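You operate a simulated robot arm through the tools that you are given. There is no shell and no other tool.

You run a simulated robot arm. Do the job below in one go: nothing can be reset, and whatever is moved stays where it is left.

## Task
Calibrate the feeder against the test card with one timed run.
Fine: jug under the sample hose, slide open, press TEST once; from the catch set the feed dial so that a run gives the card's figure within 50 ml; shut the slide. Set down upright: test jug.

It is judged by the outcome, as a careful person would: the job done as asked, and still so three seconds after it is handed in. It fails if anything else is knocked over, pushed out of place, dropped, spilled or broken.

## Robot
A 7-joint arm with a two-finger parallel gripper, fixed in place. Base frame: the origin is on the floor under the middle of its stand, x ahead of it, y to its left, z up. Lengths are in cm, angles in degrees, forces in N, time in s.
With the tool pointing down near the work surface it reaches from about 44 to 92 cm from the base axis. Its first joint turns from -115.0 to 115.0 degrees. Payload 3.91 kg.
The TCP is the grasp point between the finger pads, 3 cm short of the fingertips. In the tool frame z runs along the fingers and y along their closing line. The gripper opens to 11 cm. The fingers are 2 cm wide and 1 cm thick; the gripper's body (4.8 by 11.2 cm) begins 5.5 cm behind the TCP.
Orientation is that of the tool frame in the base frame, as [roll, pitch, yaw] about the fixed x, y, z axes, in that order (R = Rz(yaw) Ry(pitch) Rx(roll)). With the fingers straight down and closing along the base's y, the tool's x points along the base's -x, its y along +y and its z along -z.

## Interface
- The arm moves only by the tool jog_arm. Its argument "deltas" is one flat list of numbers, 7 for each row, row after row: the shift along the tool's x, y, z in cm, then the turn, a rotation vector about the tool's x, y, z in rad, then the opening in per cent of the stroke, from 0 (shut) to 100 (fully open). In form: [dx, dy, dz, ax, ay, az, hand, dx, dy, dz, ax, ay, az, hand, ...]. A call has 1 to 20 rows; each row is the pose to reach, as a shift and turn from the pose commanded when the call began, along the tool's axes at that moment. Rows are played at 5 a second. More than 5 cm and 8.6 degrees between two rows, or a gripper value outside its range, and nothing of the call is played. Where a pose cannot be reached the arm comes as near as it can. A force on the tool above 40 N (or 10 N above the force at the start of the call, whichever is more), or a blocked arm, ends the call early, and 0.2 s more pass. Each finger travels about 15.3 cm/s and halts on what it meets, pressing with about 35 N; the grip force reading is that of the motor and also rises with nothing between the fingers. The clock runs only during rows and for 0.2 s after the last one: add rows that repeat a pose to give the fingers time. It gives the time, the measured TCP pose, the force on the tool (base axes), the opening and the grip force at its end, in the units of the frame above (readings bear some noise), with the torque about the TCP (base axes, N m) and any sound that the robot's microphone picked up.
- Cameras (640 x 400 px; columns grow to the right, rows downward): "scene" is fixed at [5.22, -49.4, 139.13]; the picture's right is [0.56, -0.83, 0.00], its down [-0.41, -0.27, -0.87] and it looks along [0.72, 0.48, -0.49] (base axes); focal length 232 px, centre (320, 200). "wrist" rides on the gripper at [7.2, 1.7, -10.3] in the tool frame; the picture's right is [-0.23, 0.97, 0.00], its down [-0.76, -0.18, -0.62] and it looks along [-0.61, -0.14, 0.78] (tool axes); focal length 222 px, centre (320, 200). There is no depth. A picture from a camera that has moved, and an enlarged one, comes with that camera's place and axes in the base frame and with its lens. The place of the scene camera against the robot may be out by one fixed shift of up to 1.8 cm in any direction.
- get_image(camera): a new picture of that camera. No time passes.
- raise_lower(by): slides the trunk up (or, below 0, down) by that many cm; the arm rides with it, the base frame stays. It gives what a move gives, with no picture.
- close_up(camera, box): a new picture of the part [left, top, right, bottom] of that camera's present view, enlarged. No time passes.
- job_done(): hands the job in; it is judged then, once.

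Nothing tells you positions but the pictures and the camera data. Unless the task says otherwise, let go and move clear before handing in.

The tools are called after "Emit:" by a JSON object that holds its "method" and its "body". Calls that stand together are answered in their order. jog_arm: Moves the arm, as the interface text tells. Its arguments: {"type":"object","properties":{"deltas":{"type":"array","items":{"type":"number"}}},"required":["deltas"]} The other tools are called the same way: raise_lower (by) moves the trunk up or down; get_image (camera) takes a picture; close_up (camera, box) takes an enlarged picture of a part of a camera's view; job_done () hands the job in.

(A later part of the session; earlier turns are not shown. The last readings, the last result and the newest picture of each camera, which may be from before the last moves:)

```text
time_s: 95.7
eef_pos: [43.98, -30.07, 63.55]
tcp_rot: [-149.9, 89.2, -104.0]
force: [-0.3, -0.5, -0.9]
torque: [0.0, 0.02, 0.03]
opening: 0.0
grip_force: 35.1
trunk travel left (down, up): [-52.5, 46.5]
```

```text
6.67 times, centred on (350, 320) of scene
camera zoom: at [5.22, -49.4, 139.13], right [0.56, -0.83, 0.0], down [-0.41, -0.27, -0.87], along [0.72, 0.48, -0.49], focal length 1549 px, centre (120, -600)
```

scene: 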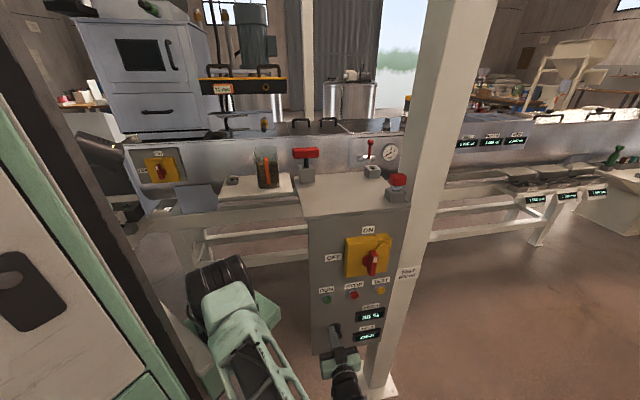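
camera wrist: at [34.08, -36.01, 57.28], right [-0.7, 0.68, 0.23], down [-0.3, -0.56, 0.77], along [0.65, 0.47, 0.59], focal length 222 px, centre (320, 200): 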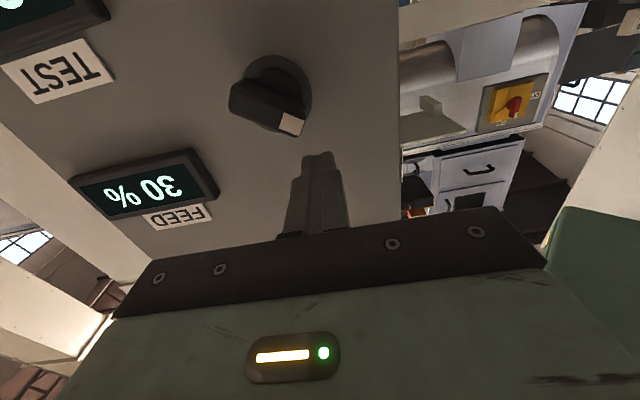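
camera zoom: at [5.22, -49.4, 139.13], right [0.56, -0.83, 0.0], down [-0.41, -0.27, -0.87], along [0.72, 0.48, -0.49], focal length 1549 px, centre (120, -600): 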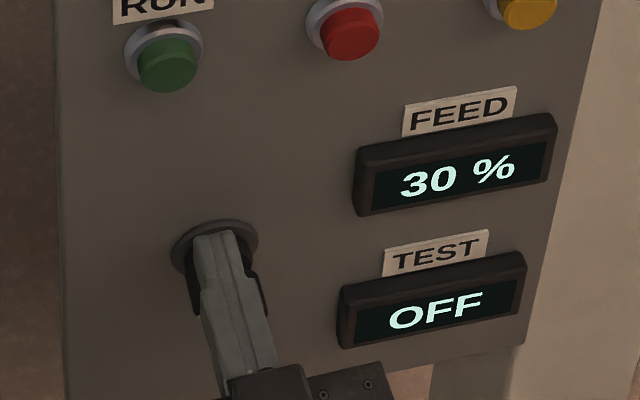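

Now the fingertips are squarely over the pointer's corner. The display has sprung back to 30 %, so there may be detents. I'll press down in small steps.

Emit:
{"method": "jog_arm", "body": {"deltas": [0.3, 0, 0, 0, 0, 0, 0, 0.6, 0, 0, 0, 0, 0, 0, 0.8, 0, 0, 0, 0, 0, 0, 1.0, 0, 0, 0, 0, 0, 0]}}

Emit:
{"method": "close_up", "body": {"camera": "scene", "box": [310, 290, 390, 350]}}

Emit:
{"method": "close_up", "body": {"camera": "wrist", "box": [200, 20, 440, 200]}}

```text
time_s: 96.7
eef_pos: [43.58, -30.48, 62.78]
tcp_rot: [-156.1, 88.5, -110.0]
force: [-12.4, -1.2, 12.4]
torque: [0.29, -0.09, 0.3]
opening: 0.0
grip_force: 34.9
trunk travel left (down, up): [-52.5, 46.5]
```

```text
6.67 times, centred on (350, 320) of scene
camera zoom: at [5.22, -49.4, 139.13], right [0.56, -0.83, 0.0], down [-0.41, -0.27, -0.87], along [0.72, 0.48, -0.49], focal length 1549 px, centre (120, -600)
```

zoom: 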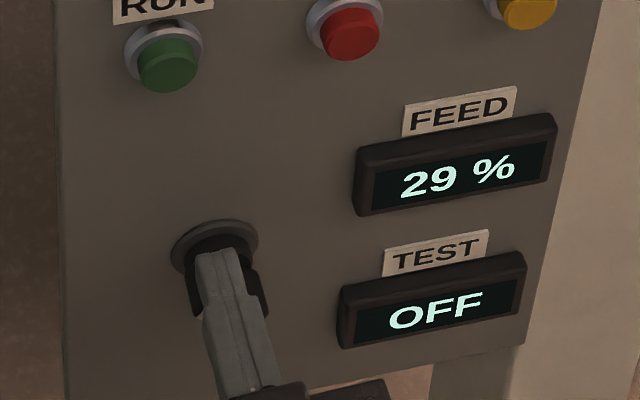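

```text
2.22 times, centred on (320, 110) of wrist
camera zoom: at [35.18, -36.87, 55.8], right [-0.7, 0.68, 0.22], down [-0.3, -0.56, 0.78], along [0.65, 0.48, 0.59], focal length 494 px, centre (320, 400)
```

zoom: 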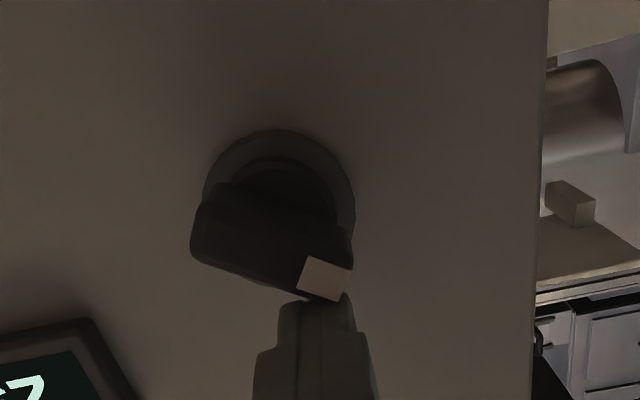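

It's at 29 % again, with a steady 20 N push. I'll continue pressing in tiny steps and read the display each time.

Emit:
{"method": "jog_arm", "body": {"deltas": [0.15, 0, 0, 0, 0, 0, 0, 0.3, 0, 0, 0, 0, 0, 0]}}

Emit:
{"method": "close_up", "body": {"camera": "scene", "box": [310, 290, 390, 350]}}

Emit:
{"method": "close_up", "body": {"camera": "wrist", "box": [200, 20, 440, 200]}}

```text
time_s: 97.3
eef_pos: [43.64, -30.3, 62.58]
tcp_rot: [-154.1, 88.8, -107.7]
force: [-25.2, 8.9, 25.0]
torque: [0.74, -0.12, 0.8]
opening: 0.01
grip_force: 35.1
trunk travel left (down, up): [-52.5, 46.5]
```

```text
6.67 times, centred on (350, 320) of scene
camera zoom: at [5.22, -49.4, 139.13], right [0.56, -0.83, 0.0], down [-0.41, -0.27, -0.87], along [0.72, 0.48, -0.49], focal length 1549 px, centre (120, -600)
```

zoom: 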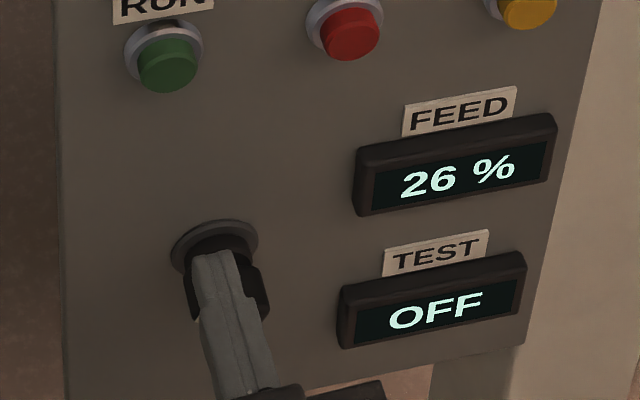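

```text
2.22 times, centred on (320, 110) of wrist
camera zoom: at [35.17, -36.76, 55.56], right [-0.7, 0.68, 0.22], down [-0.3, -0.56, 0.78], along [0.65, 0.48, 0.59], focal length 494 px, centre (320, 400)
```

zoom: 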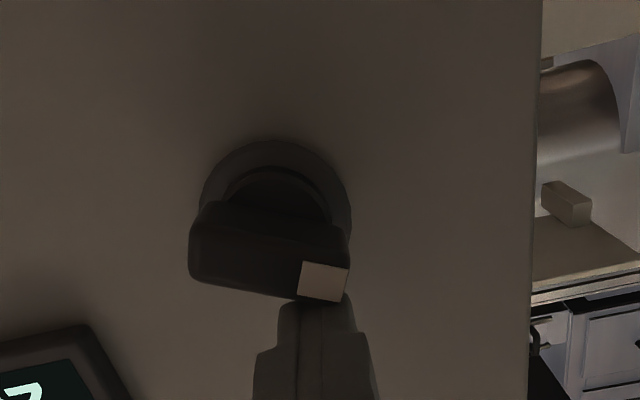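

It's at 26 % now. One more tiny nudge, then I'll release and see whether it holds.

Emit:
{"method": "jog_arm", "body": {"deltas": [0.12, 0, 0, 0, 0, 0, 0]}}

Emit:
{"method": "close_up", "body": {"camera": "scene", "box": [310, 290, 390, 350]}}

```text
time_s: 97.7
eef_pos: [43.99, -30.63, 62.13]
tcp_rot: [-162.0, 88.1, -115.7]
force: [0.7, 0.0, 0.1]
torque: [0.02, 0.0, -0.03]
opening: 0.0
grip_force: 35.2
trunk travel left (down, up): [-52.5, 46.5]
```

```text
6.67 times, centred on (350, 320) of scene
camera zoom: at [5.22, -49.4, 139.13], right [0.56, -0.83, 0.0], down [-0.41, -0.27, -0.87], along [0.72, 0.48, -0.49], focal length 1549 px, centre (120, -600)
```

zoom: 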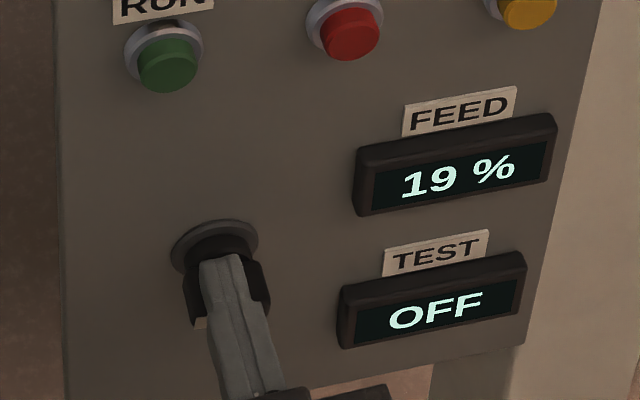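

The knob stuck and then slipped past to 19 %, so pushing stores too much spring. I'll back out and try rolling the tool the other way to grip the knob and turn it under control.

Emit:
{"method": "jog_arm", "body": {"deltas": [-0.1, 0, -2, 0, 0, 0, 0, -0.1, 0, -5, 0, 0, 0, 0, -0.1, -1, -9, 0, 0, 0, 10, -0.1, -3, -12, 0, 0, 0, 20]}}

Emit:
{"method": "jog_arm", "body": {"deltas": [0, 0, 0, 0, 0, 0.13, 30, 0, 0, 0, 0, 0, 0.26, 40, 0, 0, 0, 0, 0, 0.39, 40]}}

Emit:
{"method": "close_up", "body": {"camera": "scene", "box": [310, 290, 390, 350]}}

```text
time_s: 98.7
eef_pos: [37.12, -41.14, 62.27]
tcp_rot: [-167.6, 89.3, -122.7]
force: [0.4, 0.2, -0.2]
torque: [-0.01, 0.01, 0.04]
opening: 2.19
grip_force: 0.0
trunk travel left (down, up): [-52.5, 46.5]
```

```text
time_s: 99.5
eef_pos: [37.21, -40.79, 62.16]
tcp_rot: [89.5, 67.7, 133.9]
force: [-0.5, 0.3, 0.1]
torque: [-0.01, 0.0, -0.03]
opening: 4.37
grip_force: 0.2
trunk travel left (down, up): [-52.5, 46.5]
```

```text
6.67 times, centred on (350, 320) of scene
camera zoom: at [5.22, -49.4, 139.13], right [0.56, -0.83, 0.0], down [-0.41, -0.27, -0.87], along [0.72, 0.48, -0.49], focal length 1549 px, centre (120, -600)
```

zoom: 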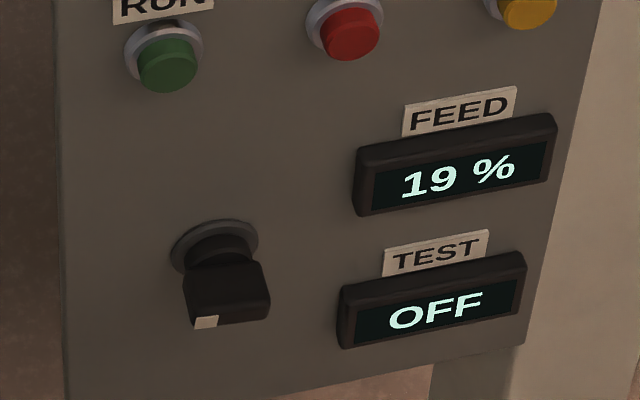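

Rolling this way holds position. I'll continue to about +96°, so the fingers will close vertically across the nearly horizontal knob bar.

Emit:
{"method": "jog_arm", "body": {"deltas": [0, 0, 0, 0, 0, 0.13, 40, 0, 0, 0, 0, 0, 0.26, 40, 0, 0, 0, 0, 0, 0.39, 40, 0, 0, 0, 0, 0, 0.52, 40, 0, 0, 0, 0, 0, 0.65, 40, 0, 0, 0, 0, 0, 0.78, 40, 0, 0, 0, 0, 0, 0.91, 40, 0, 0, 0, 0, 0, 1.04, 40, 0, 0, 0, 0, 0, 1.17, 40, 0, 0, 0, 0, 0, 1.285, 40]}}

Emit:
{"method": "get_image", "body": {"camera": "wrist"}}

Emit:
{"method": "get_image", "body": {"camera": "scene"}}

```text
time_s: 101.7
eef_pos: [37.19, -40.95, 62.12]
tcp_rot: [90.0, -5.9, 134.5]
force: [0.3, -0.2, -0.3]
torque: [0.01, -0.01, -0.01]
opening: 4.38
grip_force: 0.1
trunk travel left (down, up): [-52.5, 46.5]
```

```text
taken
camera wrist: at [24.84, -43.15, 64.75], right [0.23, -0.23, 0.95], down [0.07, -0.96, -0.25], along [0.97, 0.13, -0.2], focal length 222 px, centre (320, 200)
```

wrist: 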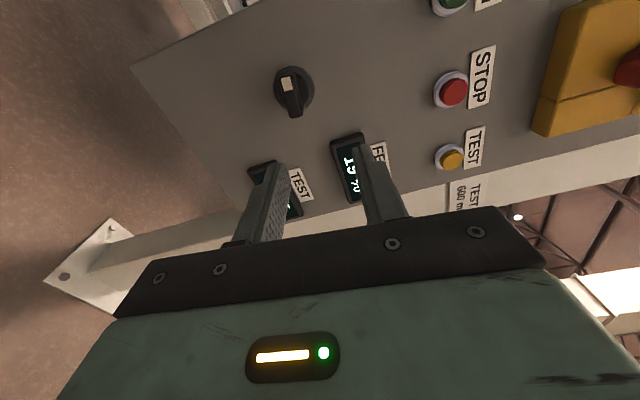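

```text
taken
```

scene: 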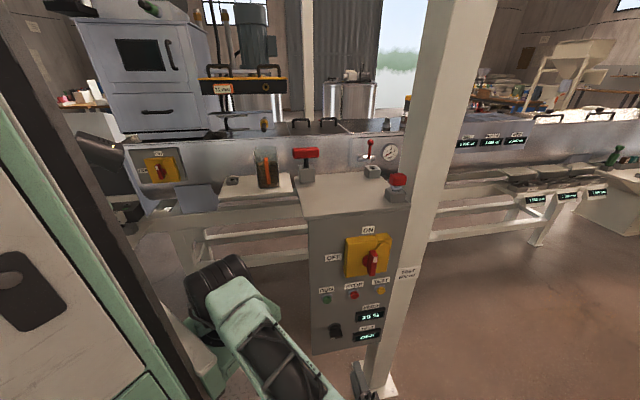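

The roll worked: the fingers now close vertically. I'll zoom in to line up with the knob.

Emit:
{"method": "close_up", "body": {"camera": "wrist", "box": [240, 50, 360, 140]}}

```text
4.44 times, centred on (300, 95) of wrist
camera zoom: at [24.84, -43.15, 64.75], right [0.23, -0.23, 0.95], down [0.07, -0.96, -0.25], along [0.97, 0.13, -0.2], focal length 987 px, centre (409, 667)
```

zoom: 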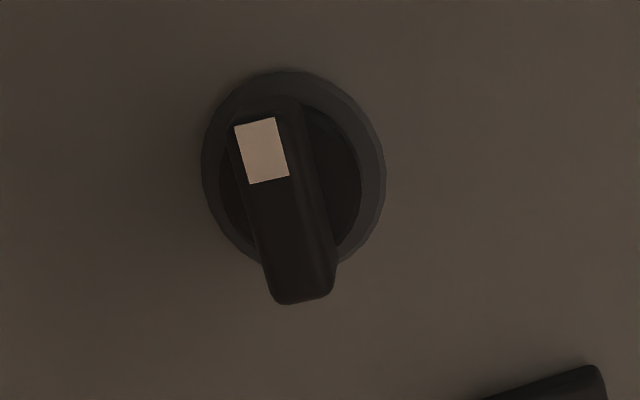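

The knob axis is at r≈52.8, z≈60.0, and the bar is tilted about 12.6°. I'll align the tool with that axis and add a small roll to match the bar.

Emit:
{"method": "jog_arm", "body": {"deltas": [0.74, -0.78, 0, 0, 0, 0.039, 40, 1.48, -1.55, 0, 0, 0, 0.078, 40, 2.22, -2.33, 0, 0, 0, 0.117, 40]}}

Emit:
{"method": "get_image", "body": {"camera": "wrist"}}

Emit:
{"method": "close_up", "body": {"camera": "wrist", "box": [230, 40, 410, 200]}}

```text
time_s: 102.5
eef_pos: [35.51, -39.34, 60.13]
tcp_rot: [90.2, -12.5, 134.4]
force: [0.2, -0.1, -0.3]
torque: [0.02, 0.0, 0.04]
opening: 4.4
grip_force: 0.2
trunk travel left (down, up): [-52.5, 46.5]
```

```text
taken
camera wrist: at [23.39, -41.65, 63.44], right [0.3, -0.31, 0.9], down [0.05, -0.94, -0.34], along [0.95, 0.15, -0.27], focal length 222 px, centre (320, 200)
```

wrist: 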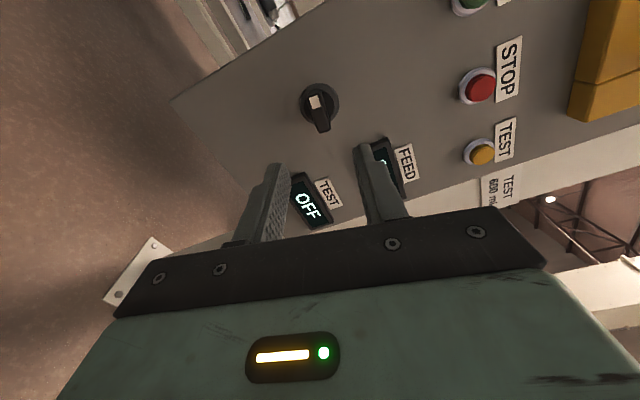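

```text
2.50 times, centred on (320, 120) of wrist
camera zoom: at [23.39, -41.65, 63.44], right [0.3, -0.31, 0.9], down [0.05, -0.94, -0.34], along [0.95, 0.15, -0.27], focal length 555 px, centre (320, 400)
```

zoom: 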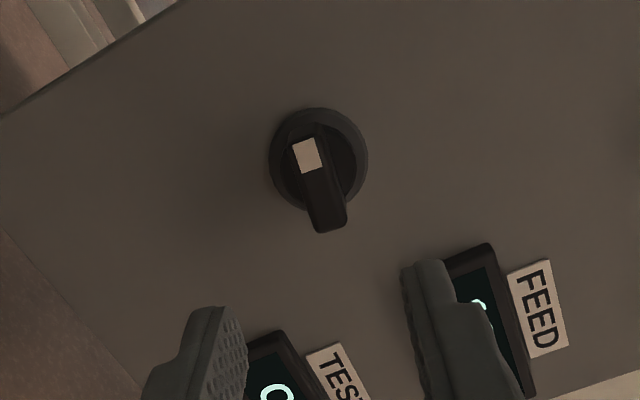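

The tool is aligned with both the knob axis and the bar. I'll advance so the fingers go either side of the bar.

Emit:
{"method": "jog_arm", "body": {"deltas": [0, 0, 3, 0, 0, 0, 40, 0, 0, 6, 0, 0, 0, 40, 0, 0, 8.5, 0, 0, 0, 40, 0, 0, 10.5, 0, 0, 0, 40, 0, 0, 12, 0, 0, 0, 40]}}

Emit:
{"method": "close_up", "body": {"camera": "wrist", "box": [200, 60, 440, 230]}}

Emit:
{"method": "close_up", "body": {"camera": "scene", "box": [310, 290, 390, 350]}}

```text
time_s: 103.7
eef_pos: [43.98, -30.82, 60.06]
tcp_rot: [90.0, -12.4, 134.5]
force: [-0.1, -0.9, -0.2]
torque: [0.03, 0.01, -0.02]
opening: 4.39
grip_force: 0.2
trunk travel left (down, up): [-52.5, 46.5]
```

```text
2.35 times, centred on (320, 145) of wrist
camera zoom: at [31.86, -33.24, 63.39], right [0.3, -0.31, 0.9], down [0.05, -0.94, -0.34], along [0.95, 0.15, -0.27], focal length 523 px, centre (320, 329)
```

zoom: 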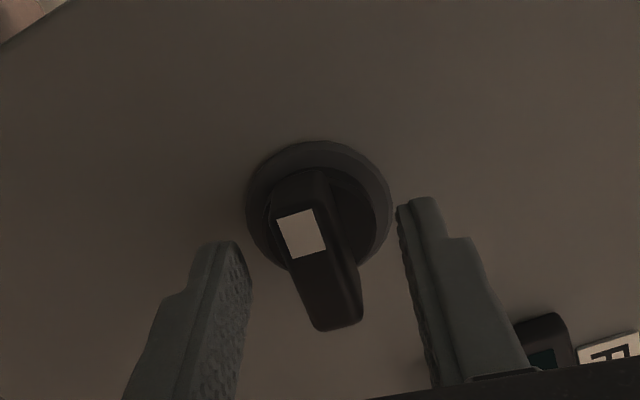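

```text
6.67 times, centred on (350, 320) of scene
camera zoom: at [5.22, -49.4, 139.13], right [0.56, -0.83, 0.0], down [-0.41, -0.27, -0.87], along [0.72, 0.48, -0.49], focal length 1549 px, centre (120, -600)
```

zoom: 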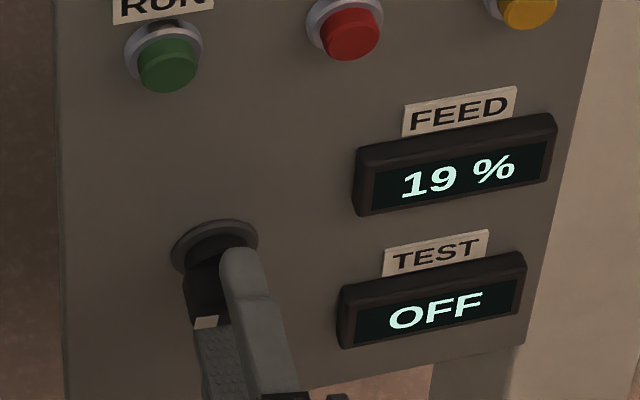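

The knob bar is centred between the fingers. I'll close on it.

Emit:
{"method": "jog_arm", "body": {"deltas": [0, 0, 0, 0, 0, 0, 25, 0, 0, 0, 0, 0, 0, 12, 0, 0, 0, 0, 0, 0, 0, 0, 0, 0, 0, 0, 0, 0]}}

Emit:
{"method": "close_up", "body": {"camera": "scene", "box": [310, 290, 390, 350]}}

Emit:
{"method": "close_up", "body": {"camera": "wrist", "box": [200, 60, 440, 230]}}

```text
time_s: 104.7
eef_pos: [44.02, -30.72, 59.98]
tcp_rot: [90.1, -12.5, 134.4]
force: [0.4, 5.1, -7.4]
torque: [-0.2, 0.21, -0.47]
opening: 1.62
grip_force: 45.3
trunk travel left (down, up): [-52.5, 46.5]
```

```text
6.67 times, centred on (350, 320) of scene
camera zoom: at [5.22, -49.4, 139.13], right [0.56, -0.83, 0.0], down [-0.41, -0.27, -0.87], along [0.72, 0.48, -0.49], focal length 1549 px, centre (120, -600)
```

zoom: 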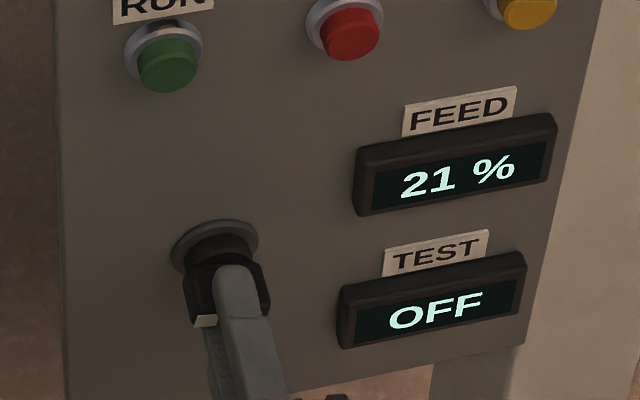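

```text
2.35 times, centred on (320, 145) of wrist
camera zoom: at [31.86, -33.22, 63.35], right [0.3, -0.31, 0.9], down [0.05, -0.94, -0.34], along [0.95, 0.15, -0.27], focal length 523 px, centre (320, 329)
```

zoom: 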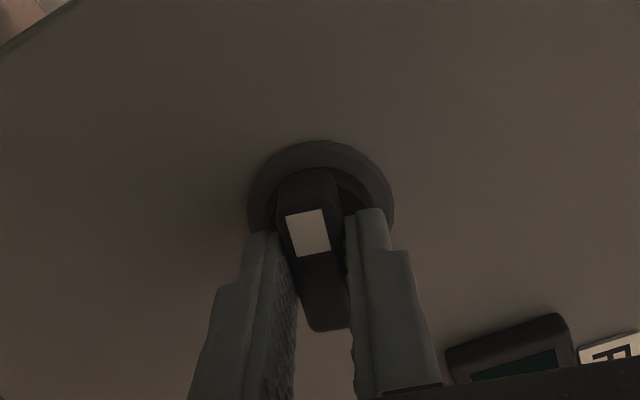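

I've gripped the bar; squaring up on it moved the dial to 21 %. Now I'll turn it clockwise in small steps toward 25 %.

Emit:
{"method": "jog_arm", "body": {"deltas": [0, 0, 0, 0, 0, 0.04, 0, 0, 0, 0, 0, 0, 0.08, 0]}}

Emit:
{"method": "close_up", "body": {"camera": "scene", "box": [310, 290, 390, 350]}}

```text
time_s: 105.3
eef_pos: [44.03, -30.66, 59.99]
tcp_rot: [90.1, -17.0, 134.6]
force: [-8.5, 5.9, -10.4]
torque: [-0.4, 0.4, -0.62]
opening: 1.57
grip_force: 45.5
trunk travel left (down, up): [-52.5, 46.5]
```

```text
6.67 times, centred on (350, 320) of scene
camera zoom: at [5.22, -49.4, 139.13], right [0.56, -0.83, 0.0], down [-0.41, -0.27, -0.87], along [0.72, 0.48, -0.49], focal length 1549 px, centre (120, -600)
```

zoom: 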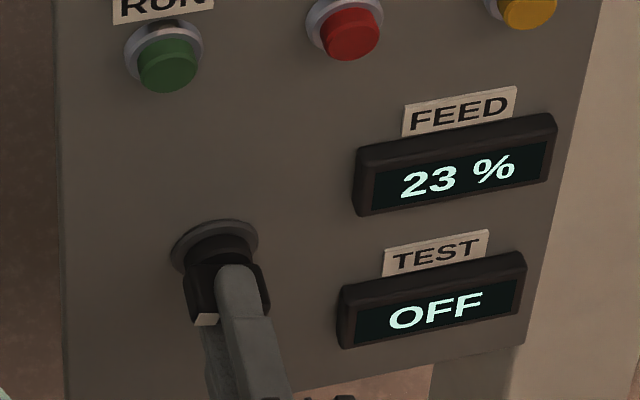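

It's at 23 % and turning smoothly. I'll turn another 4.6°.

Emit:
{"method": "jog_arm", "body": {"deltas": [0, 0, 0, 0, 0, 0.04, 0, 0, 0, 0, 0, 0, 0.08, 0]}}

Emit:
{"method": "close_up", "body": {"camera": "scene", "box": [310, 290, 390, 350]}}

```text
time_s: 105.9
eef_pos: [43.98, -30.68, 59.96]
tcp_rot: [90.2, -21.7, 134.4]
force: [-15.2, 7.8, -10.7]
torque: [-0.51, 0.54, -0.53]
opening: 1.57
grip_force: 45.1
trunk travel left (down, up): [-52.5, 46.5]
```

```text
6.67 times, centred on (350, 320) of scene
camera zoom: at [5.22, -49.4, 139.13], right [0.56, -0.83, 0.0], down [-0.41, -0.27, -0.87], along [0.72, 0.48, -0.49], focal length 1549 px, centre (120, -600)
```

zoom: 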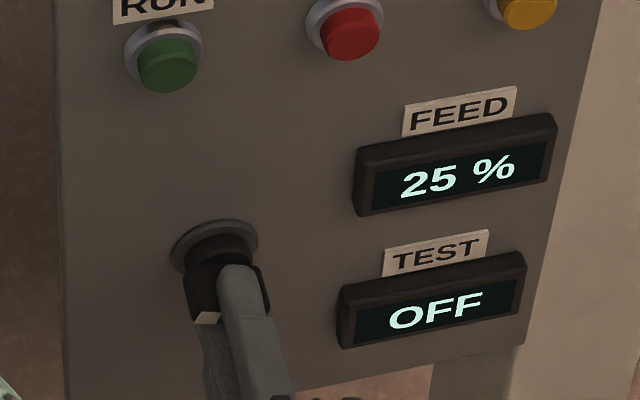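

The dial reads 25 %. I'll open the fingers and check that it holds.

Emit:
{"method": "jog_arm", "body": {"deltas": [0, 0, 0, 0, 0, 0, 16, 0, 0, 0, 0, 0, 0, 25, 0, 0, 0, 0, 0, 0, 40, 0, 0, 0, 0, 0, 0, 40]}}

Emit:
{"method": "close_up", "body": {"camera": "scene", "box": [310, 290, 390, 350]}}

Emit:
{"method": "close_up", "body": {"camera": "wrist", "box": [200, 60, 440, 230]}}

```text
time_s: 106.9
eef_pos: [44.02, -30.79, 60.02]
tcp_rot: [90.0, -21.6, 134.5]
force: [-1.2, 0.7, 0.1]
torque: [0.01, 0.0, 0.01]
opening: 4.42
grip_force: 0.1
trunk travel left (down, up): [-52.5, 46.5]
```

```text
6.67 times, centred on (350, 320) of scene
camera zoom: at [5.22, -49.4, 139.13], right [0.56, -0.83, 0.0], down [-0.41, -0.27, -0.87], along [0.72, 0.48, -0.49], focal length 1549 px, centre (120, -600)
```

zoom: 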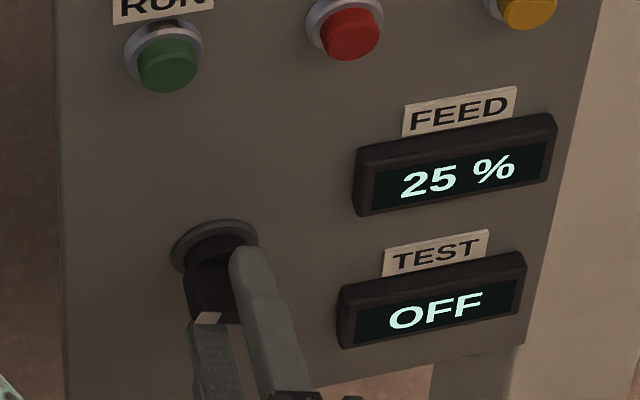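

```text
2.35 times, centred on (320, 145) of wrist
camera zoom: at [32.36, -33.68, 64.42], right [0.4, -0.41, 0.82], down [0.01, -0.9, -0.45], along [0.92, 0.18, -0.36], focal length 523 px, centre (320, 329)
```

zoom: 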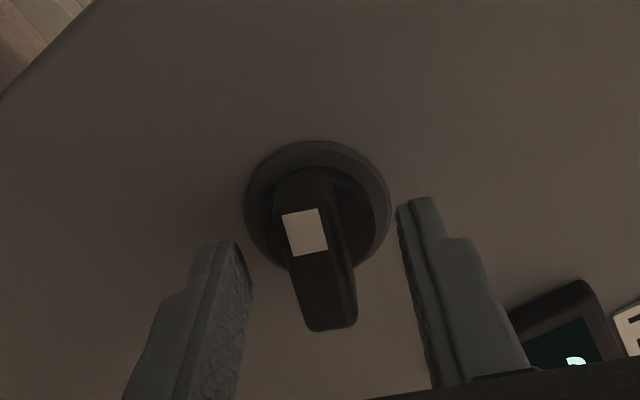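

The dial holds at 25 %. I'll back straight off it, then roll back and move clear to the right.

Emit:
{"method": "jog_arm", "body": {"deltas": [0, 0, -2, 0, 0, 0, 40, 0, 0, -5, 0, 0, 0, 40, 0, 0, -8.5, 0, 0, 0, 40, 0, 0, -12, 0, 0, 0, 40]}}

Emit:
{"method": "jog_arm", "body": {"deltas": [-0.76, 0.73, -0.1, 0, 0, -0.13, 40, -1.5, 1.46, -0.1, 0, 0, -0.26, 40, -2.3, 2.2, -0.2, 0, 0, -0.39, 40, -3.0, 2.9, -0.2, 0, 0, -0.52, 40, -3.8, 3.65, -0.3, 0, 0, -0.65, 40, -4.6, 4.4, -0.4, 0, 0, -0.78, 40, -5.3, 5.1, -0.4, 0, 0, -0.91, 40, -6.1, 5.8, -0.5, 0, 0, -1.04, 40, -6.8, 6.6, -0.6, 0, 0, -1.17, 40, -7.6, 7.3, -0.6, 0, 0, -1.3, 40, -8.4, 8.0, -0.7, 0, 0, -1.43, 40, -9.1, 8.8, -0.7, 0, 0, -1.56, 40, -9.9, 9.5, -0.8, 0, 0, -1.69, 40, -10.6, 10.2, -0.9, 0, 0, -1.82, 40, -11.4, 10.95, -0.9, 0, 0, -1.948, 40]}}

Emit:
{"method": "get_image", "body": {"camera": "wrist"}}

Emit:
{"method": "get_image", "body": {"camera": "scene"}}

```text
time_s: 107.9
eef_pos: [35.56, -39.09, 60.15]
tcp_rot: [90.0, -21.6, 134.5]
force: [-0.6, 0.1, 1.2]
torque: [0.02, 0.0, 0.02]
opening: 4.41
grip_force: 0.0
trunk travel left (down, up): [-52.5, 46.5]
```

```text
time_s: 111.1
eef_pos: [46.42, -49.64, 66.42]
tcp_rot: [-171.7, 88.7, -124.6]
force: [0.2, 0.2, -0.1]
torque: [-0.01, 0.01, -0.01]
opening: 4.42
grip_force: 0.1
trunk travel left (down, up): [-52.5, 46.5]
```

```text
taken
camera wrist: at [38.02, -56.22, 59.46], right [-0.71, 0.67, 0.22], down [-0.29, -0.56, 0.78], along [0.64, 0.49, 0.59], focal length 222 px, centre (320, 200)
```

wrist: 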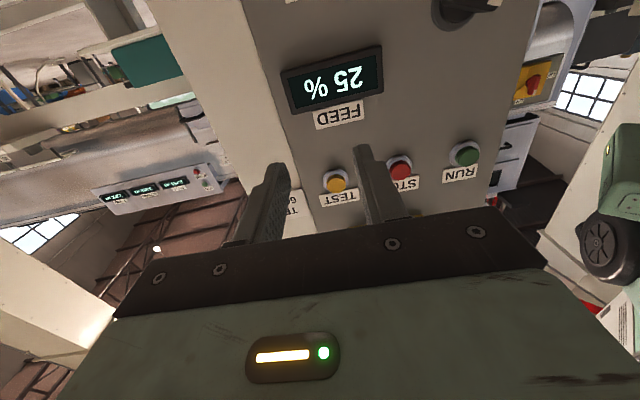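

```text
taken
```

scene: 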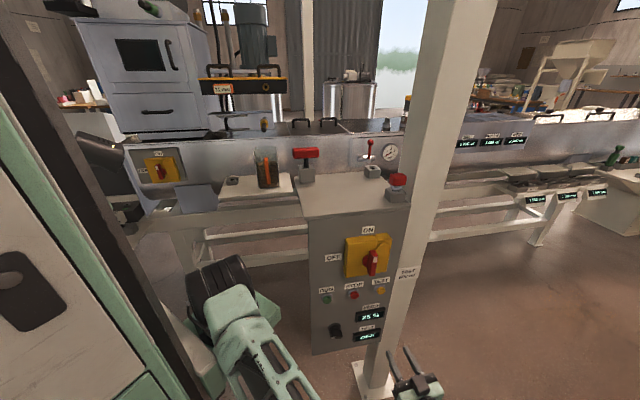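

The FEED display shows 25 % clearly. Next I'll retrace the path up in front of the panel and over the cabinet toward the slide.

Emit:
{"method": "jog_arm", "body": {"deltas": [-2.6, 0, -0.4, 0, 0.05, 0, 40, -5.3, 0, -0.8, 0, 0.13, 0, 40, -7.9, 0.1, -1.2, 0, 0.22, 0, 40, -10.5, 0.1, -1.6, 0, 0.31, 0, 40, -13.2, 0.2, -2, 0, 0.4, 0, 40, -15.8, 0.2, -2.3, 0, 0.5, 0, 40, -18.4, 0.2, -2.3, 0, 0.6, 0, 40, -21.1, 0.3, -2.3, 0, 0.7, 0, 40, -23.7, 0.3, -2.3, 0, 0.8, 0, 40, -26.3, 0.3, -2.3, 0, 0.9, 0, 40, -29.0, 0.4, -2.3, 0, 0.99, 0, 40, -31.6, 0.4, -2.3, 0, 1.07, 0, 40]}}

Emit:
{"method": "get_image", "body": {"camera": "scene"}}

```text
time_s: 113.7
eef_pos: [43.29, -51.61, 97.71]
tcp_rot: [179.9, 28.5, -135.6]
force: [-0.6, -0.8, -0.5]
torque: [0.03, -0.02, 0.0]
opening: 4.41
grip_force: 0.1
trunk travel left (down, up): [-52.5, 46.5]
```

```text
taken
```

scene: 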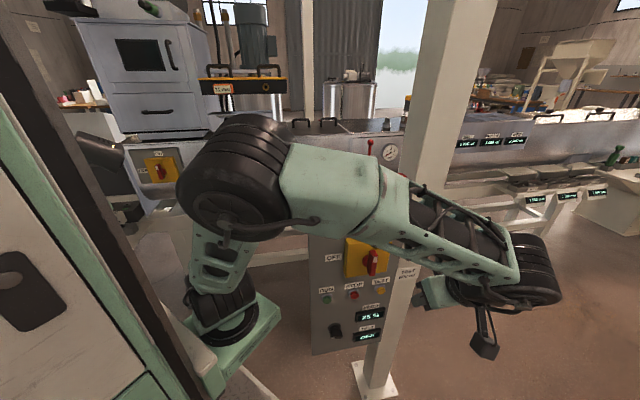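

I'm clear. I'll rise to the travel height with the tool pointing straight down.

Emit:
{"method": "jog_arm", "body": {"deltas": [-1.74, 0.53, -2.5, 0, 0.05, 0, 40, -3.48, 1.05, -5, 0, 0.1, 0, 40, -5.2, 1.6, -7.5, 0, 0.15, 0, 40, -7.0, 2.1, -10, 0, 0.2, 0, 40, -8.7, 2.6, -12.5, 0, 0.25, 0, 40, -10.4, 3.2, -15, 0, 0.3, 0, 40, -12.2, 3.7, -17.5, 0, 0.35, 0, 40, -13.9, 4.2, -20, 0, 0.4, 0, 40, -15.7, 4.7, -22.5, 0, 0.45, 0, 40, -17.4, 5.27, -25, 0, 0.497, 0, 40]}}

Emit:
{"method": "get_image", "body": {"camera": "wrist"}}

```text
time_s: 115.9
eef_pos: [41.93, -45.55, 128.0]
tcp_rot: [179.8, 0.0, -135.5]
force: [0.2, -0.2, -0.4]
torque: [0.0, 0.02, -0.02]
opening: 4.41
grip_force: 0.1
trunk travel left (down, up): [-52.5, 46.5]
```

```text
taken
camera wrist: at [35.42, -49.41, 138.41], right [-0.52, 0.85, 0.0], down [0.67, 0.41, 0.62], along [0.53, 0.33, -0.78], focal length 222 px, centre (320, 200)
```

wrist: 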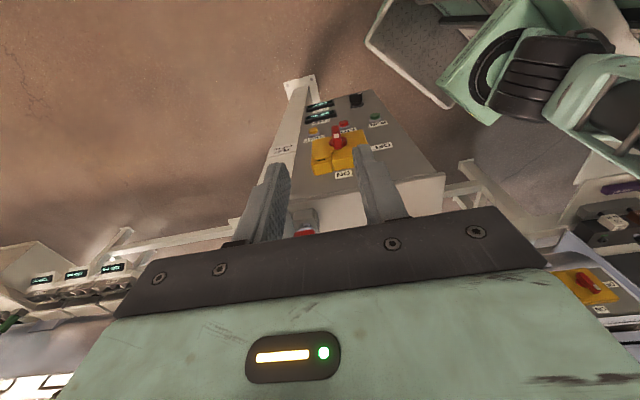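

I'll sweep back over the cabinet to the left side.

Emit:
{"method": "jog_arm", "body": {"deltas": [-2.84, 1.93, -0.07, 0, 0, 0, 40, -5.7, 3.85, -0.13, 0, 0, 0, 40, -8.5, 5.8, -0.2, 0, 0, 0, 40, -11.4, 7.7, -0.27, 0, 0, 0, 40, -14.2, 9.6, -0.33, 0, 0, 0, 40, -17.0, 11.6, -0.4, 0, 0, 0, 40, -19.9, 13.5, -0.47, 0, 0, 0, 40, -22.7, 15.4, -0.53, 0, 0, 0, 40, -25.6, 17.3, -0.6, 0, 0, 0, 40, -28.4, 19.3, -0.67, 0, 0, 0, 50, -31.2, 21.2, -0.73, 0, 0, 0, 50, -34.1, 23.1, -0.8, 0, 0, 0, 50, -36.9, 25.0, -0.87, 0, 0, 0, 50, -39.8, 27.0, -0.93, 0, 0, 0, 50, -42.6, 28.9, -1.0, 0, 0, 0, 50]}}

Emit:
{"method": "get_image", "body": {"camera": "wrist"}}

Emit:
{"method": "get_image", "body": {"camera": "scene"}}

```text
time_s: 119.1
eef_pos: [51.97, 5.05, 129.3]
tcp_rot: [180.0, 0.3, -135.5]
force: [0.8, -0.9, 0.8]
torque: [0.01, -0.03, 0.04]
opening: 5.48
grip_force: 0.0
trunk travel left (down, up): [-52.5, 46.5]
```

```text
taken
camera wrist: at [45.52, 1.13, 139.56], right [-0.52, 0.85, 0.0], down [0.67, 0.41, 0.63], along [0.53, 0.33, -0.78], focal length 222 px, centre (320, 200)
```

wrist: 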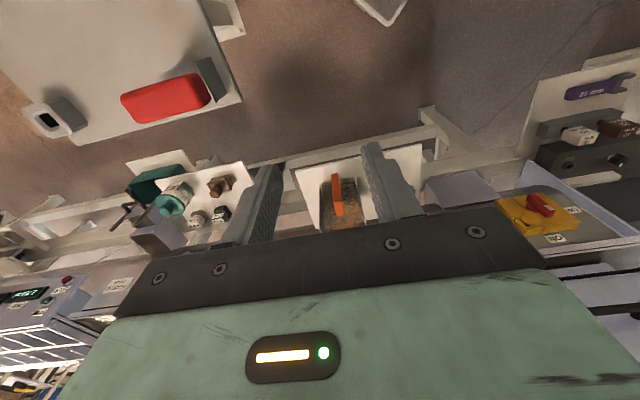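

```text
taken
```

scene: 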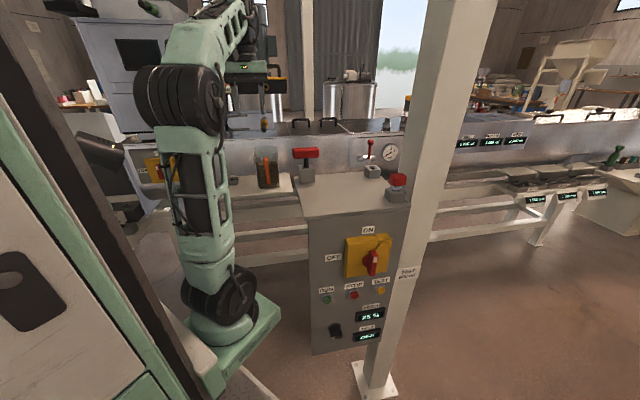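

The jug is standing undisturbed and FEED still reads 25 %. I'll retrace the approach to the slide handle, pausing part-way to view the jug.

Emit:
{"method": "jog_arm", "body": {"deltas": [-2.1, 1.7, 1.1, 0, -0.105, 0, 50, -4.2, 3.3, 2.2, 0, -0.21, 0, 50, -6.32, 5.0, 3.3, 0, -0.314, 0, 50, -8.5, 6.55, 4.6, 0, -0.419, 0, 50, -10.8, 8.1, 6.0, 0, -0.524, 0, 50, -13.0, 9.65, 7.3, 0, -0.628, 0, 50]}}

Emit:
{"method": "get_image", "body": {"camera": "wrist"}}

```text
time_s: 120.5
eef_pos: [54.58, 21.07, 121.89]
tcp_rot: [180.0, 36.2, -135.5]
force: [0.1, -0.2, -0.4]
torque: [0.01, 0.01, 0.03]
opening: 5.5
grip_force: 0.0
trunk travel left (down, up): [-52.5, 46.5]
```

```text
taken
camera wrist: at [44.79, 13.81, 125.97], right [-0.55, 0.82, 0.13], down [0.3, 0.05, 0.95], along [0.78, 0.57, -0.27], focal length 222 px, centre (320, 200)
```

wrist: 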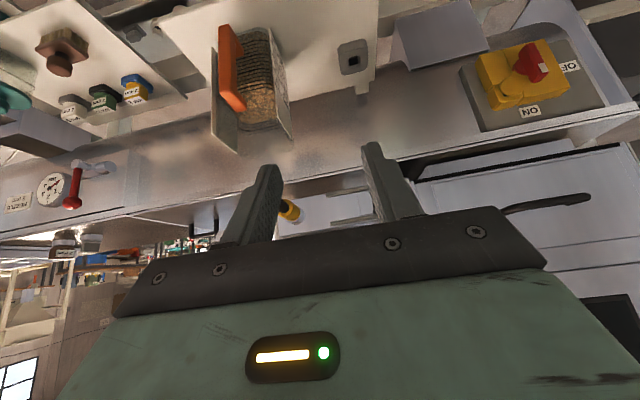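

Emit:
{"method": "close_up", "body": {"camera": "wrist", "box": [190, 10, 320, 160]}}

Emit:
{"method": "close_up", "body": {"camera": "wrist", "box": [220, 60, 300, 140]}}

```text
2.67 times, centred on (255, 85) of wrist
camera zoom: at [44.79, 13.81, 125.97], right [-0.55, 0.82, 0.13], down [0.3, 0.05, 0.95], along [0.78, 0.57, -0.27], focal length 592 px, centre (493, 507)
```

zoom: 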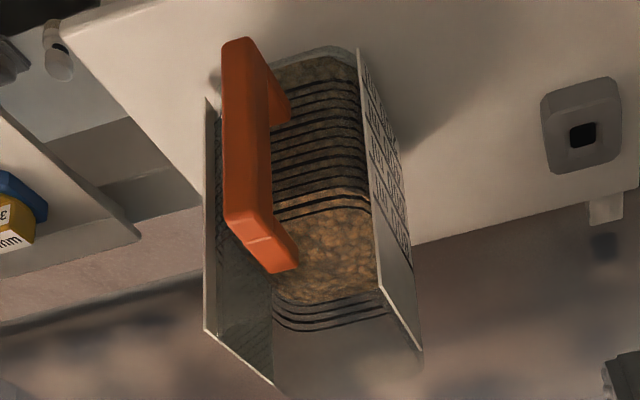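

```text
5.00 times, centred on (260, 100) of wrist
camera zoom: at [44.79, 13.81, 125.97], right [-0.55, 0.82, 0.13], down [0.3, 0.05, 0.95], along [0.78, 0.57, -0.27], focal length 1111 px, centre (620, 700)
```

zoom: 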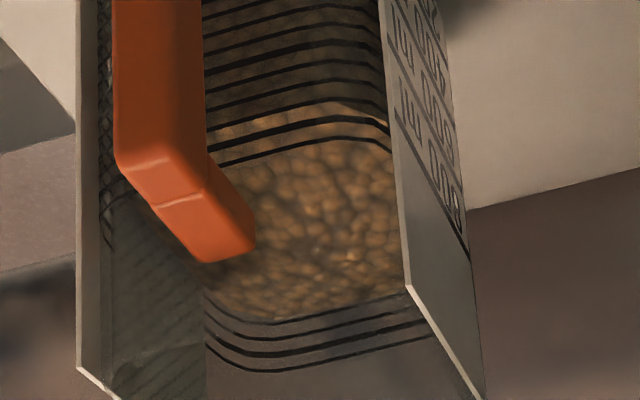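

From above, the level reads about 720 ml against both front and back lines, so 25 % is right. I'll continue to the slide handle.

Emit:
{"method": "jog_arm", "body": {"deltas": [-1.6, 1.1, 2.4, 0, -0.105, 0, 50, -3.2, 2.2, 4.8, 0, -0.21, 0, 50, -4.77, 3.25, 7.2, 0, -0.314, 0, 50, -6.5, 4.0, 9.3, 0, -0.419, 0, 50, -8.2, 4.7, 11.3, 0, -0.524, 0, 50, -9.86, 5.44, 13.4, 0, -0.628, 0, 50, -11.2, 5.6, 15.1, 0, -0.733, 0, 50, -12.6, 5.7, 16.8, 0, -0.838, 0, 50, -13.98, 5.83, 18.5, 0, -0.942, 0, 50]}}

Emit:
{"method": "get_image", "body": {"camera": "wrist"}}

Emit:
{"method": "close_up", "body": {"camera": "scene", "box": [200, 70, 320, 200]}}

```text
time_s: 122.5
eef_pos: [66.33, 40.65, 115.11]
tcp_rot: [14.0, 89.8, 58.5]
force: [0.0, -0.7, 1.0]
torque: [-0.05, 0.04, -0.02]
opening: 5.51
grip_force: 0.0
trunk travel left (down, up): [-52.5, 46.5]
```

```text
taken
camera wrist: at [57.67, 34.69, 108.0], right [-0.68, 0.69, 0.23], down [-0.32, -0.57, 0.76], along [0.65, 0.45, 0.61], focal length 222 px, centre (320, 200)
```

wrist: 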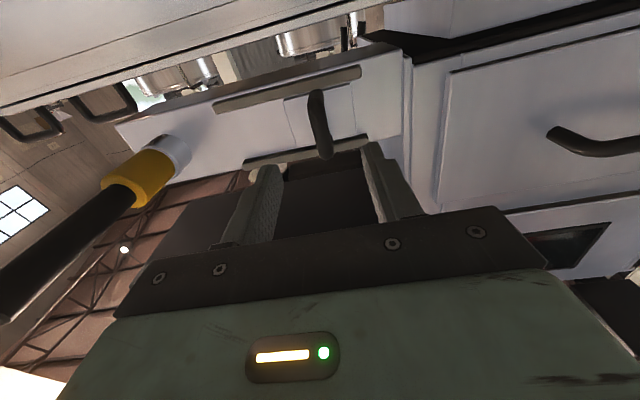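

```text
3.08 times, centred on (260, 135) of scene
camera zoom: at [5.22, -49.4, 139.13], right [0.56, -0.83, 0.0], down [-0.41, -0.27, -0.87], along [0.72, 0.48, -0.49], focal length 715 px, centre (505, 400)
```

zoom: 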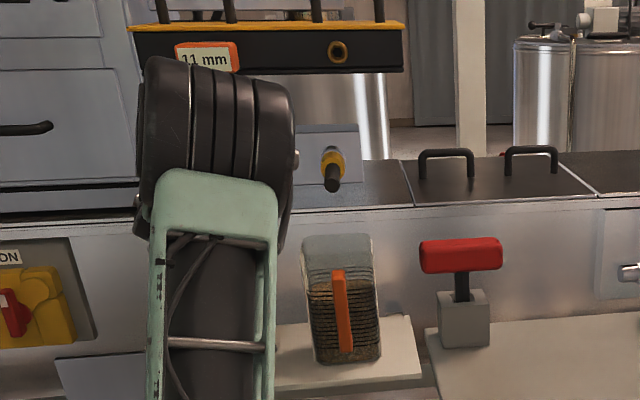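

I'm aligned with the handle as before. I'll advance 7 cm and close on it.

Emit:
{"method": "jog_arm", "body": {"deltas": [0, 0, 2.5, 0, 0, 0, 50, 0, 0, 5, 0, 0, 0, 50, 0, 0, 7, 0, 0, 0, 50, 0, 0, 7, 0, 0, 0, 30, 0, 0, 7, 0, 0, 0, 15, 0, 0, 7, 0, 0, 0, 5, 0, 0, 7, 0, 0, 0, 0, 0, 0, 7, 0, 0, 0, 0]}}

Emit:
{"method": "get_image", "body": {"camera": "wrist"}}

```text
time_s: 124.3
eef_pos: [71.22, 45.66, 115.18]
tcp_rot: [12.6, 89.9, 57.0]
force: [1.7, 2.5, 2.1]
torque: [-0.03, 0.01, 0.0]
opening: 1.36
grip_force: 44.8
trunk travel left (down, up): [-52.5, 46.5]
```

```text
taken
camera wrist: at [62.68, 39.59, 107.99], right [-0.68, 0.69, 0.23], down [-0.32, -0.57, 0.76], along [0.66, 0.45, 0.61], focal length 222 px, centre (320, 200)
```

wrist: 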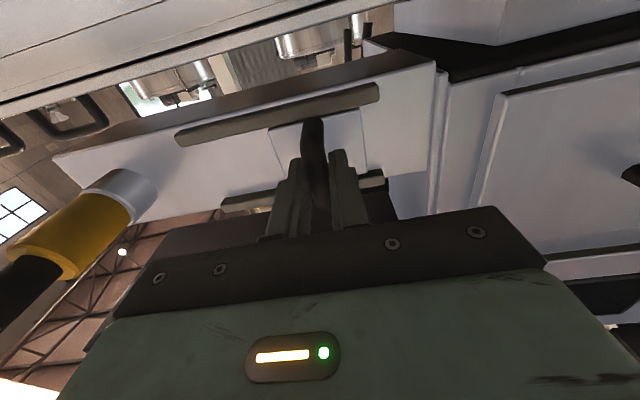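

The handle is gripped. I'll slide it back toward the hose to shut it.

Emit:
{"method": "jog_arm", "body": {"deltas": [0, -0.5, 0, 0, 0, 0, 0, 0, -1, 0, 0, 0, 0, 0, 0, -1.5, 0, 0, 0, 0, 0, 0, -2, 0, 0, 0, 0, 0, 0, -2.5, 0, 0, 0, 0, 0, 0, -3, 0, 0, 0, 0, 0, 0, -3.5, 0, 0, 0, 0, 0, 0, -4, 0, 0, 0, 0, 0, 0, -4.5, 0, 0, 0, 0, 0]}}

Emit:
{"method": "jog_arm", "body": {"deltas": [0, -0.3, 0, 0, 0, 0, 0, 0, -0.6, 0, 0, 0, 0, 0, 0, -0.9, 0, 0, 0, 0, 0]}}

Emit:
{"method": "get_image", "body": {"camera": "wrist"}}

```text
time_s: 126.3
eef_pos: [74.52, 42.39, 115.19]
tcp_rot: [-177.1, 90.0, -132.5]
force: [7.1, 9.2, 3.3]
torque: [0.61, -0.63, -0.02]
opening: 1.36
grip_force: 44.3
trunk travel left (down, up): [-52.5, 46.5]
```

```text
time_s: 127.1
eef_pos: [75.02, 41.76, 115.04]
tcp_rot: [30.7, 89.9, 75.2]
force: [8.6, 12.4, 6.6]
torque: [-0.34, 0.42, 0.06]
opening: 1.37
grip_force: 45.0
trunk travel left (down, up): [-52.5, 46.5]
```

```text
taken
camera wrist: at [66.44, 35.81, 108.0], right [-0.68, 0.69, 0.23], down [-0.32, -0.57, 0.76], along [0.66, 0.45, 0.61], focal length 222 px, centre (320, 200)
```

wrist: 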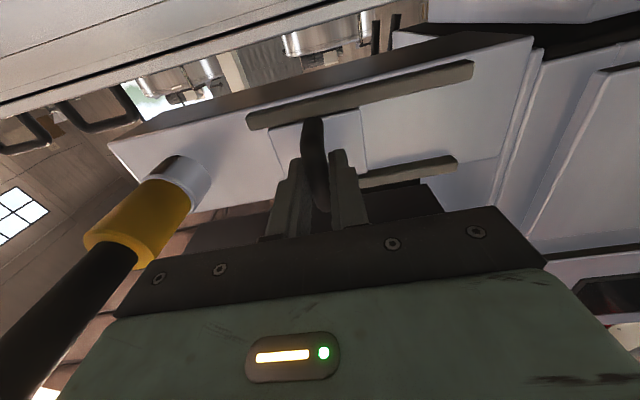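

It's back near its original position. I'll nudge a little more to confirm it's at the closed stop.

Emit:
{"method": "jog_arm", "body": {"deltas": [0, -0.2, 0, 0, 0, 0, 0, 0, -0.4, 0, 0, 0, 0, 0]}}

Emit:
{"method": "get_image", "body": {"camera": "wrist"}}

```text
time_s: 127.7
eef_pos: [75.14, 41.77, 115.13]
tcp_rot: [-29.1, 89.8, 15.6]
force: [1.3, 25.7, 4.2]
torque: [0.64, -0.55, 0.15]
opening: 1.36
grip_force: 44.6
trunk travel left (down, up): [-52.5, 46.5]
```

```text
taken
camera wrist: at [66.5, 35.72, 108.0], right [-0.69, 0.69, 0.23], down [-0.32, -0.57, 0.76], along [0.65, 0.45, 0.61], focal length 222 px, centre (320, 200)
```

wrist: 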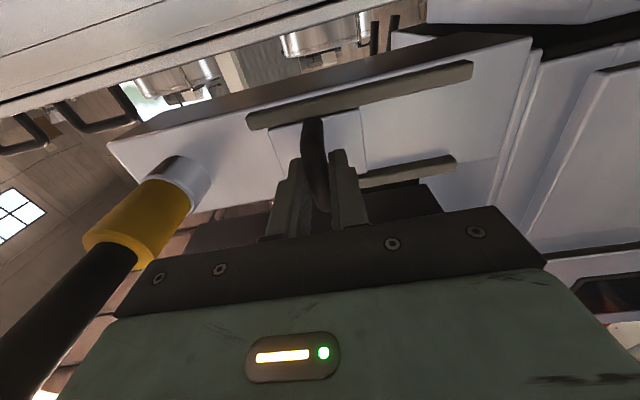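

The slide is against its closed stop, with 17 N of resistance. I'll ease off slightly, open the fingers and withdraw straight back.

Emit:
{"method": "jog_arm", "body": {"deltas": [0, 0.2, 0, 0, 0, 0, 0, 0, 0.2, 0, 0, 0, 0, 15, 0, 0.2, 0, 0, 0, 0, 30, 0, 0.2, 0, 0, 0, 0, 50, 0, 0.2, 0, 0, 0, 0, 50]}}

Emit:
{"method": "jog_arm", "body": {"deltas": [0, 0, -1, 0, 0, 0, 50, 0, 0, -3, 0, 0, 0, 50, 0, 0, -5.5, 0, 0, 0, 50, 0, 0, -8, 0, 0, 0, 50]}}

Emit:
{"method": "get_image", "body": {"camera": "wrist"}}

Emit:
{"method": "close_up", "body": {"camera": "wrist", "box": [160, 40, 460, 210]}}

```text
time_s: 128.9
eef_pos: [75.12, 41.62, 115.33]
tcp_rot: [-2.1, 90.0, 42.3]
force: [0.7, 0.3, -0.1]
torque: [-0.05, 0.01, -0.03]
opening: 5.48
grip_force: 0.0
trunk travel left (down, up): [-52.5, 46.5]
```

```text
time_s: 129.9
eef_pos: [69.03, 36.47, 115.42]
tcp_rot: [-42.0, 89.6, 2.7]
force: [-0.6, -0.6, 0.5]
torque: [0.0, -0.02, 0.03]
opening: 5.5
grip_force: 0.1
trunk travel left (down, up): [-52.5, 46.5]
```

```text
taken
camera wrist: at [60.39, 30.39, 108.28], right [-0.69, 0.69, 0.22], down [-0.32, -0.57, 0.76], along [0.65, 0.45, 0.61], focal length 222 px, centre (320, 200)
```

wrist: 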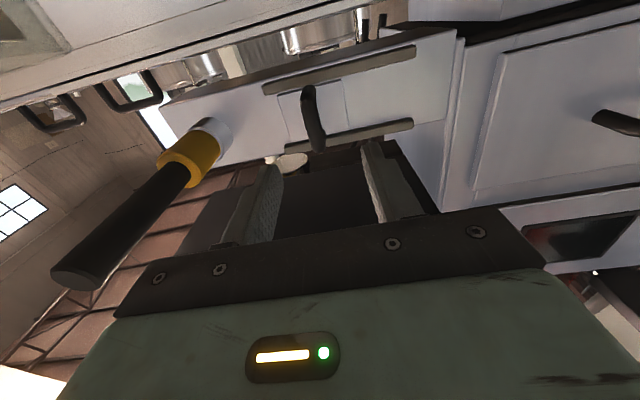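

```text
2.13 times, centred on (310, 125) of wrist
camera zoom: at [60.39, 30.39, 108.28], right [-0.69, 0.69, 0.22], down [-0.32, -0.57, 0.76], along [0.65, 0.45, 0.61], focal length 474 px, centre (341, 360)
```

zoom: 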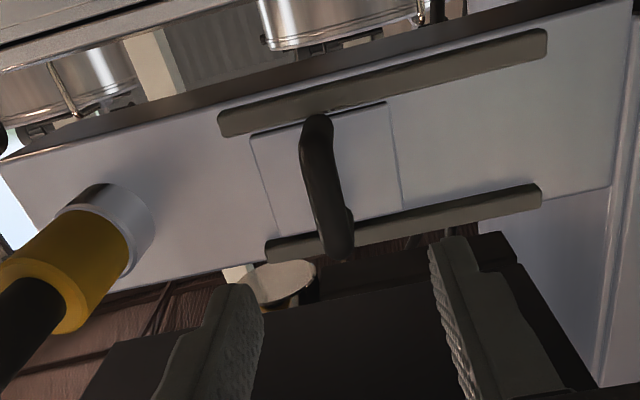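

The slide plate is back at its original shut position. I'll withdraw left of the jug along the same kind of path as before, then do a final check.

Emit:
{"method": "jog_arm", "body": {"deltas": [-0.65, 0.6, -2.57, 0, 0.09, 0, 50, -1.3, 1.2, -5.1, 0, 0.18, 0, 50, -1.95, 1.8, -7.7, 0, 0.265, 0, 50, -2.6, 2.42, -10.27, 0, 0.35, 0, 50, -3.6, 1.7, -12.7, 0, 0.46, 0, 50, -4.6, 1.0, -15.2, 0, 0.57, 0, 50, -5.6, 0.2, -17.6, 0, 0.69, 0, 50, -6.6, -0.47, -20.1, 0, 0.8, 0, 50, -7.6, -1.5, -22.0, 0, 0.92, 0, 50, -8.6, -2.4, -23.8, 0, 1.05, 0, 50, -9.6, -3.4, -25.7, 0, 1.17, 0, 50, -10.6, -4.4, -27.5, 0, 1.3, 0, 50]}}

Emit:
{"method": "get_image", "body": {"camera": "wrist"}}

Emit:
{"method": "get_image", "body": {"camera": "scene"}}

Emit:
{"method": "close_up", "body": {"camera": "scene", "box": [310, 210, 430, 350]}}

Emit:
{"method": "close_up", "body": {"camera": "scene", "box": [200, 70, 320, 200]}}

```text
time_s: 132.5
eef_pos: [52.93, 13.51, 125.74]
tcp_rot: [179.8, 15.5, -135.6]
force: [-0.1, -0.8, 0.3]
torque: [0.0, 0.03, 0.05]
opening: 5.48
grip_force: 0.1
trunk travel left (down, up): [-52.5, 46.5]
```

```text
taken
camera wrist: at [44.74, 7.94, 133.79], right [-0.53, 0.85, 0.06], down [0.53, 0.27, 0.8], along [0.66, 0.46, -0.59], focal length 222 px, centre (320, 200)
```

wrist: 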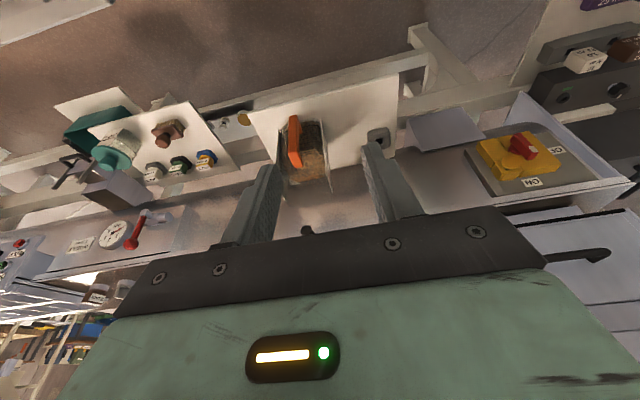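

```text
taken
```

scene: 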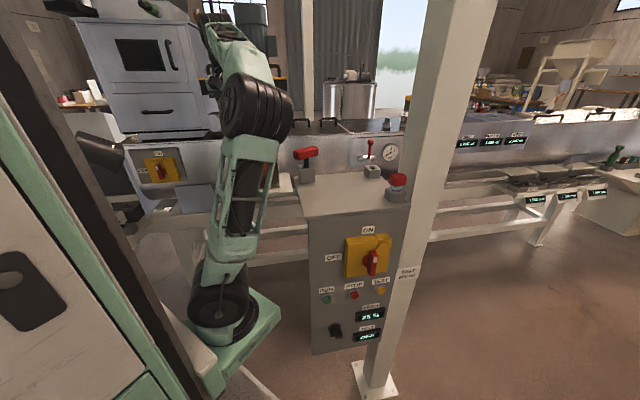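

```text
2.86 times, centred on (370, 280) of scene
camera zoom: at [5.22, -49.4, 139.13], right [0.56, -0.83, 0.0], down [-0.41, -0.27, -0.87], along [0.72, 0.48, -0.49], focal length 664 px, centre (177, -29)
```

zoom: 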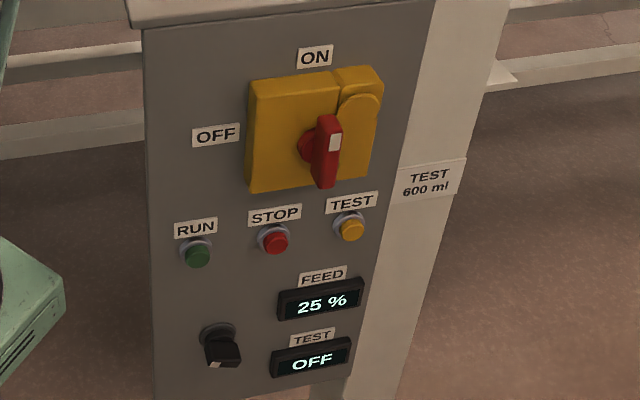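

```text
3.08 times, centred on (260, 135) of scene
camera zoom: at [5.22, -49.4, 139.13], right [0.56, -0.83, 0.0], down [-0.41, -0.27, -0.87], along [0.72, 0.48, -0.49], focal length 715 px, centre (505, 400)
```

zoom: 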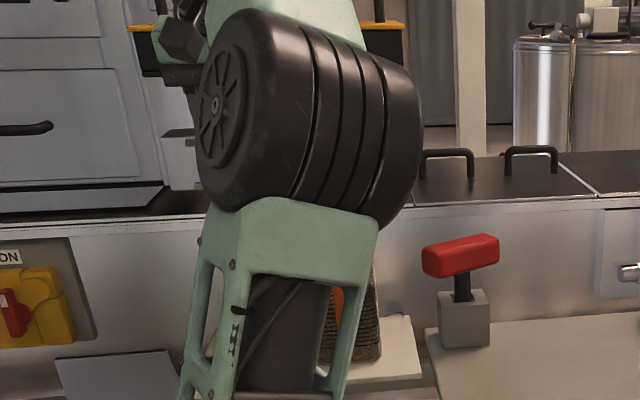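

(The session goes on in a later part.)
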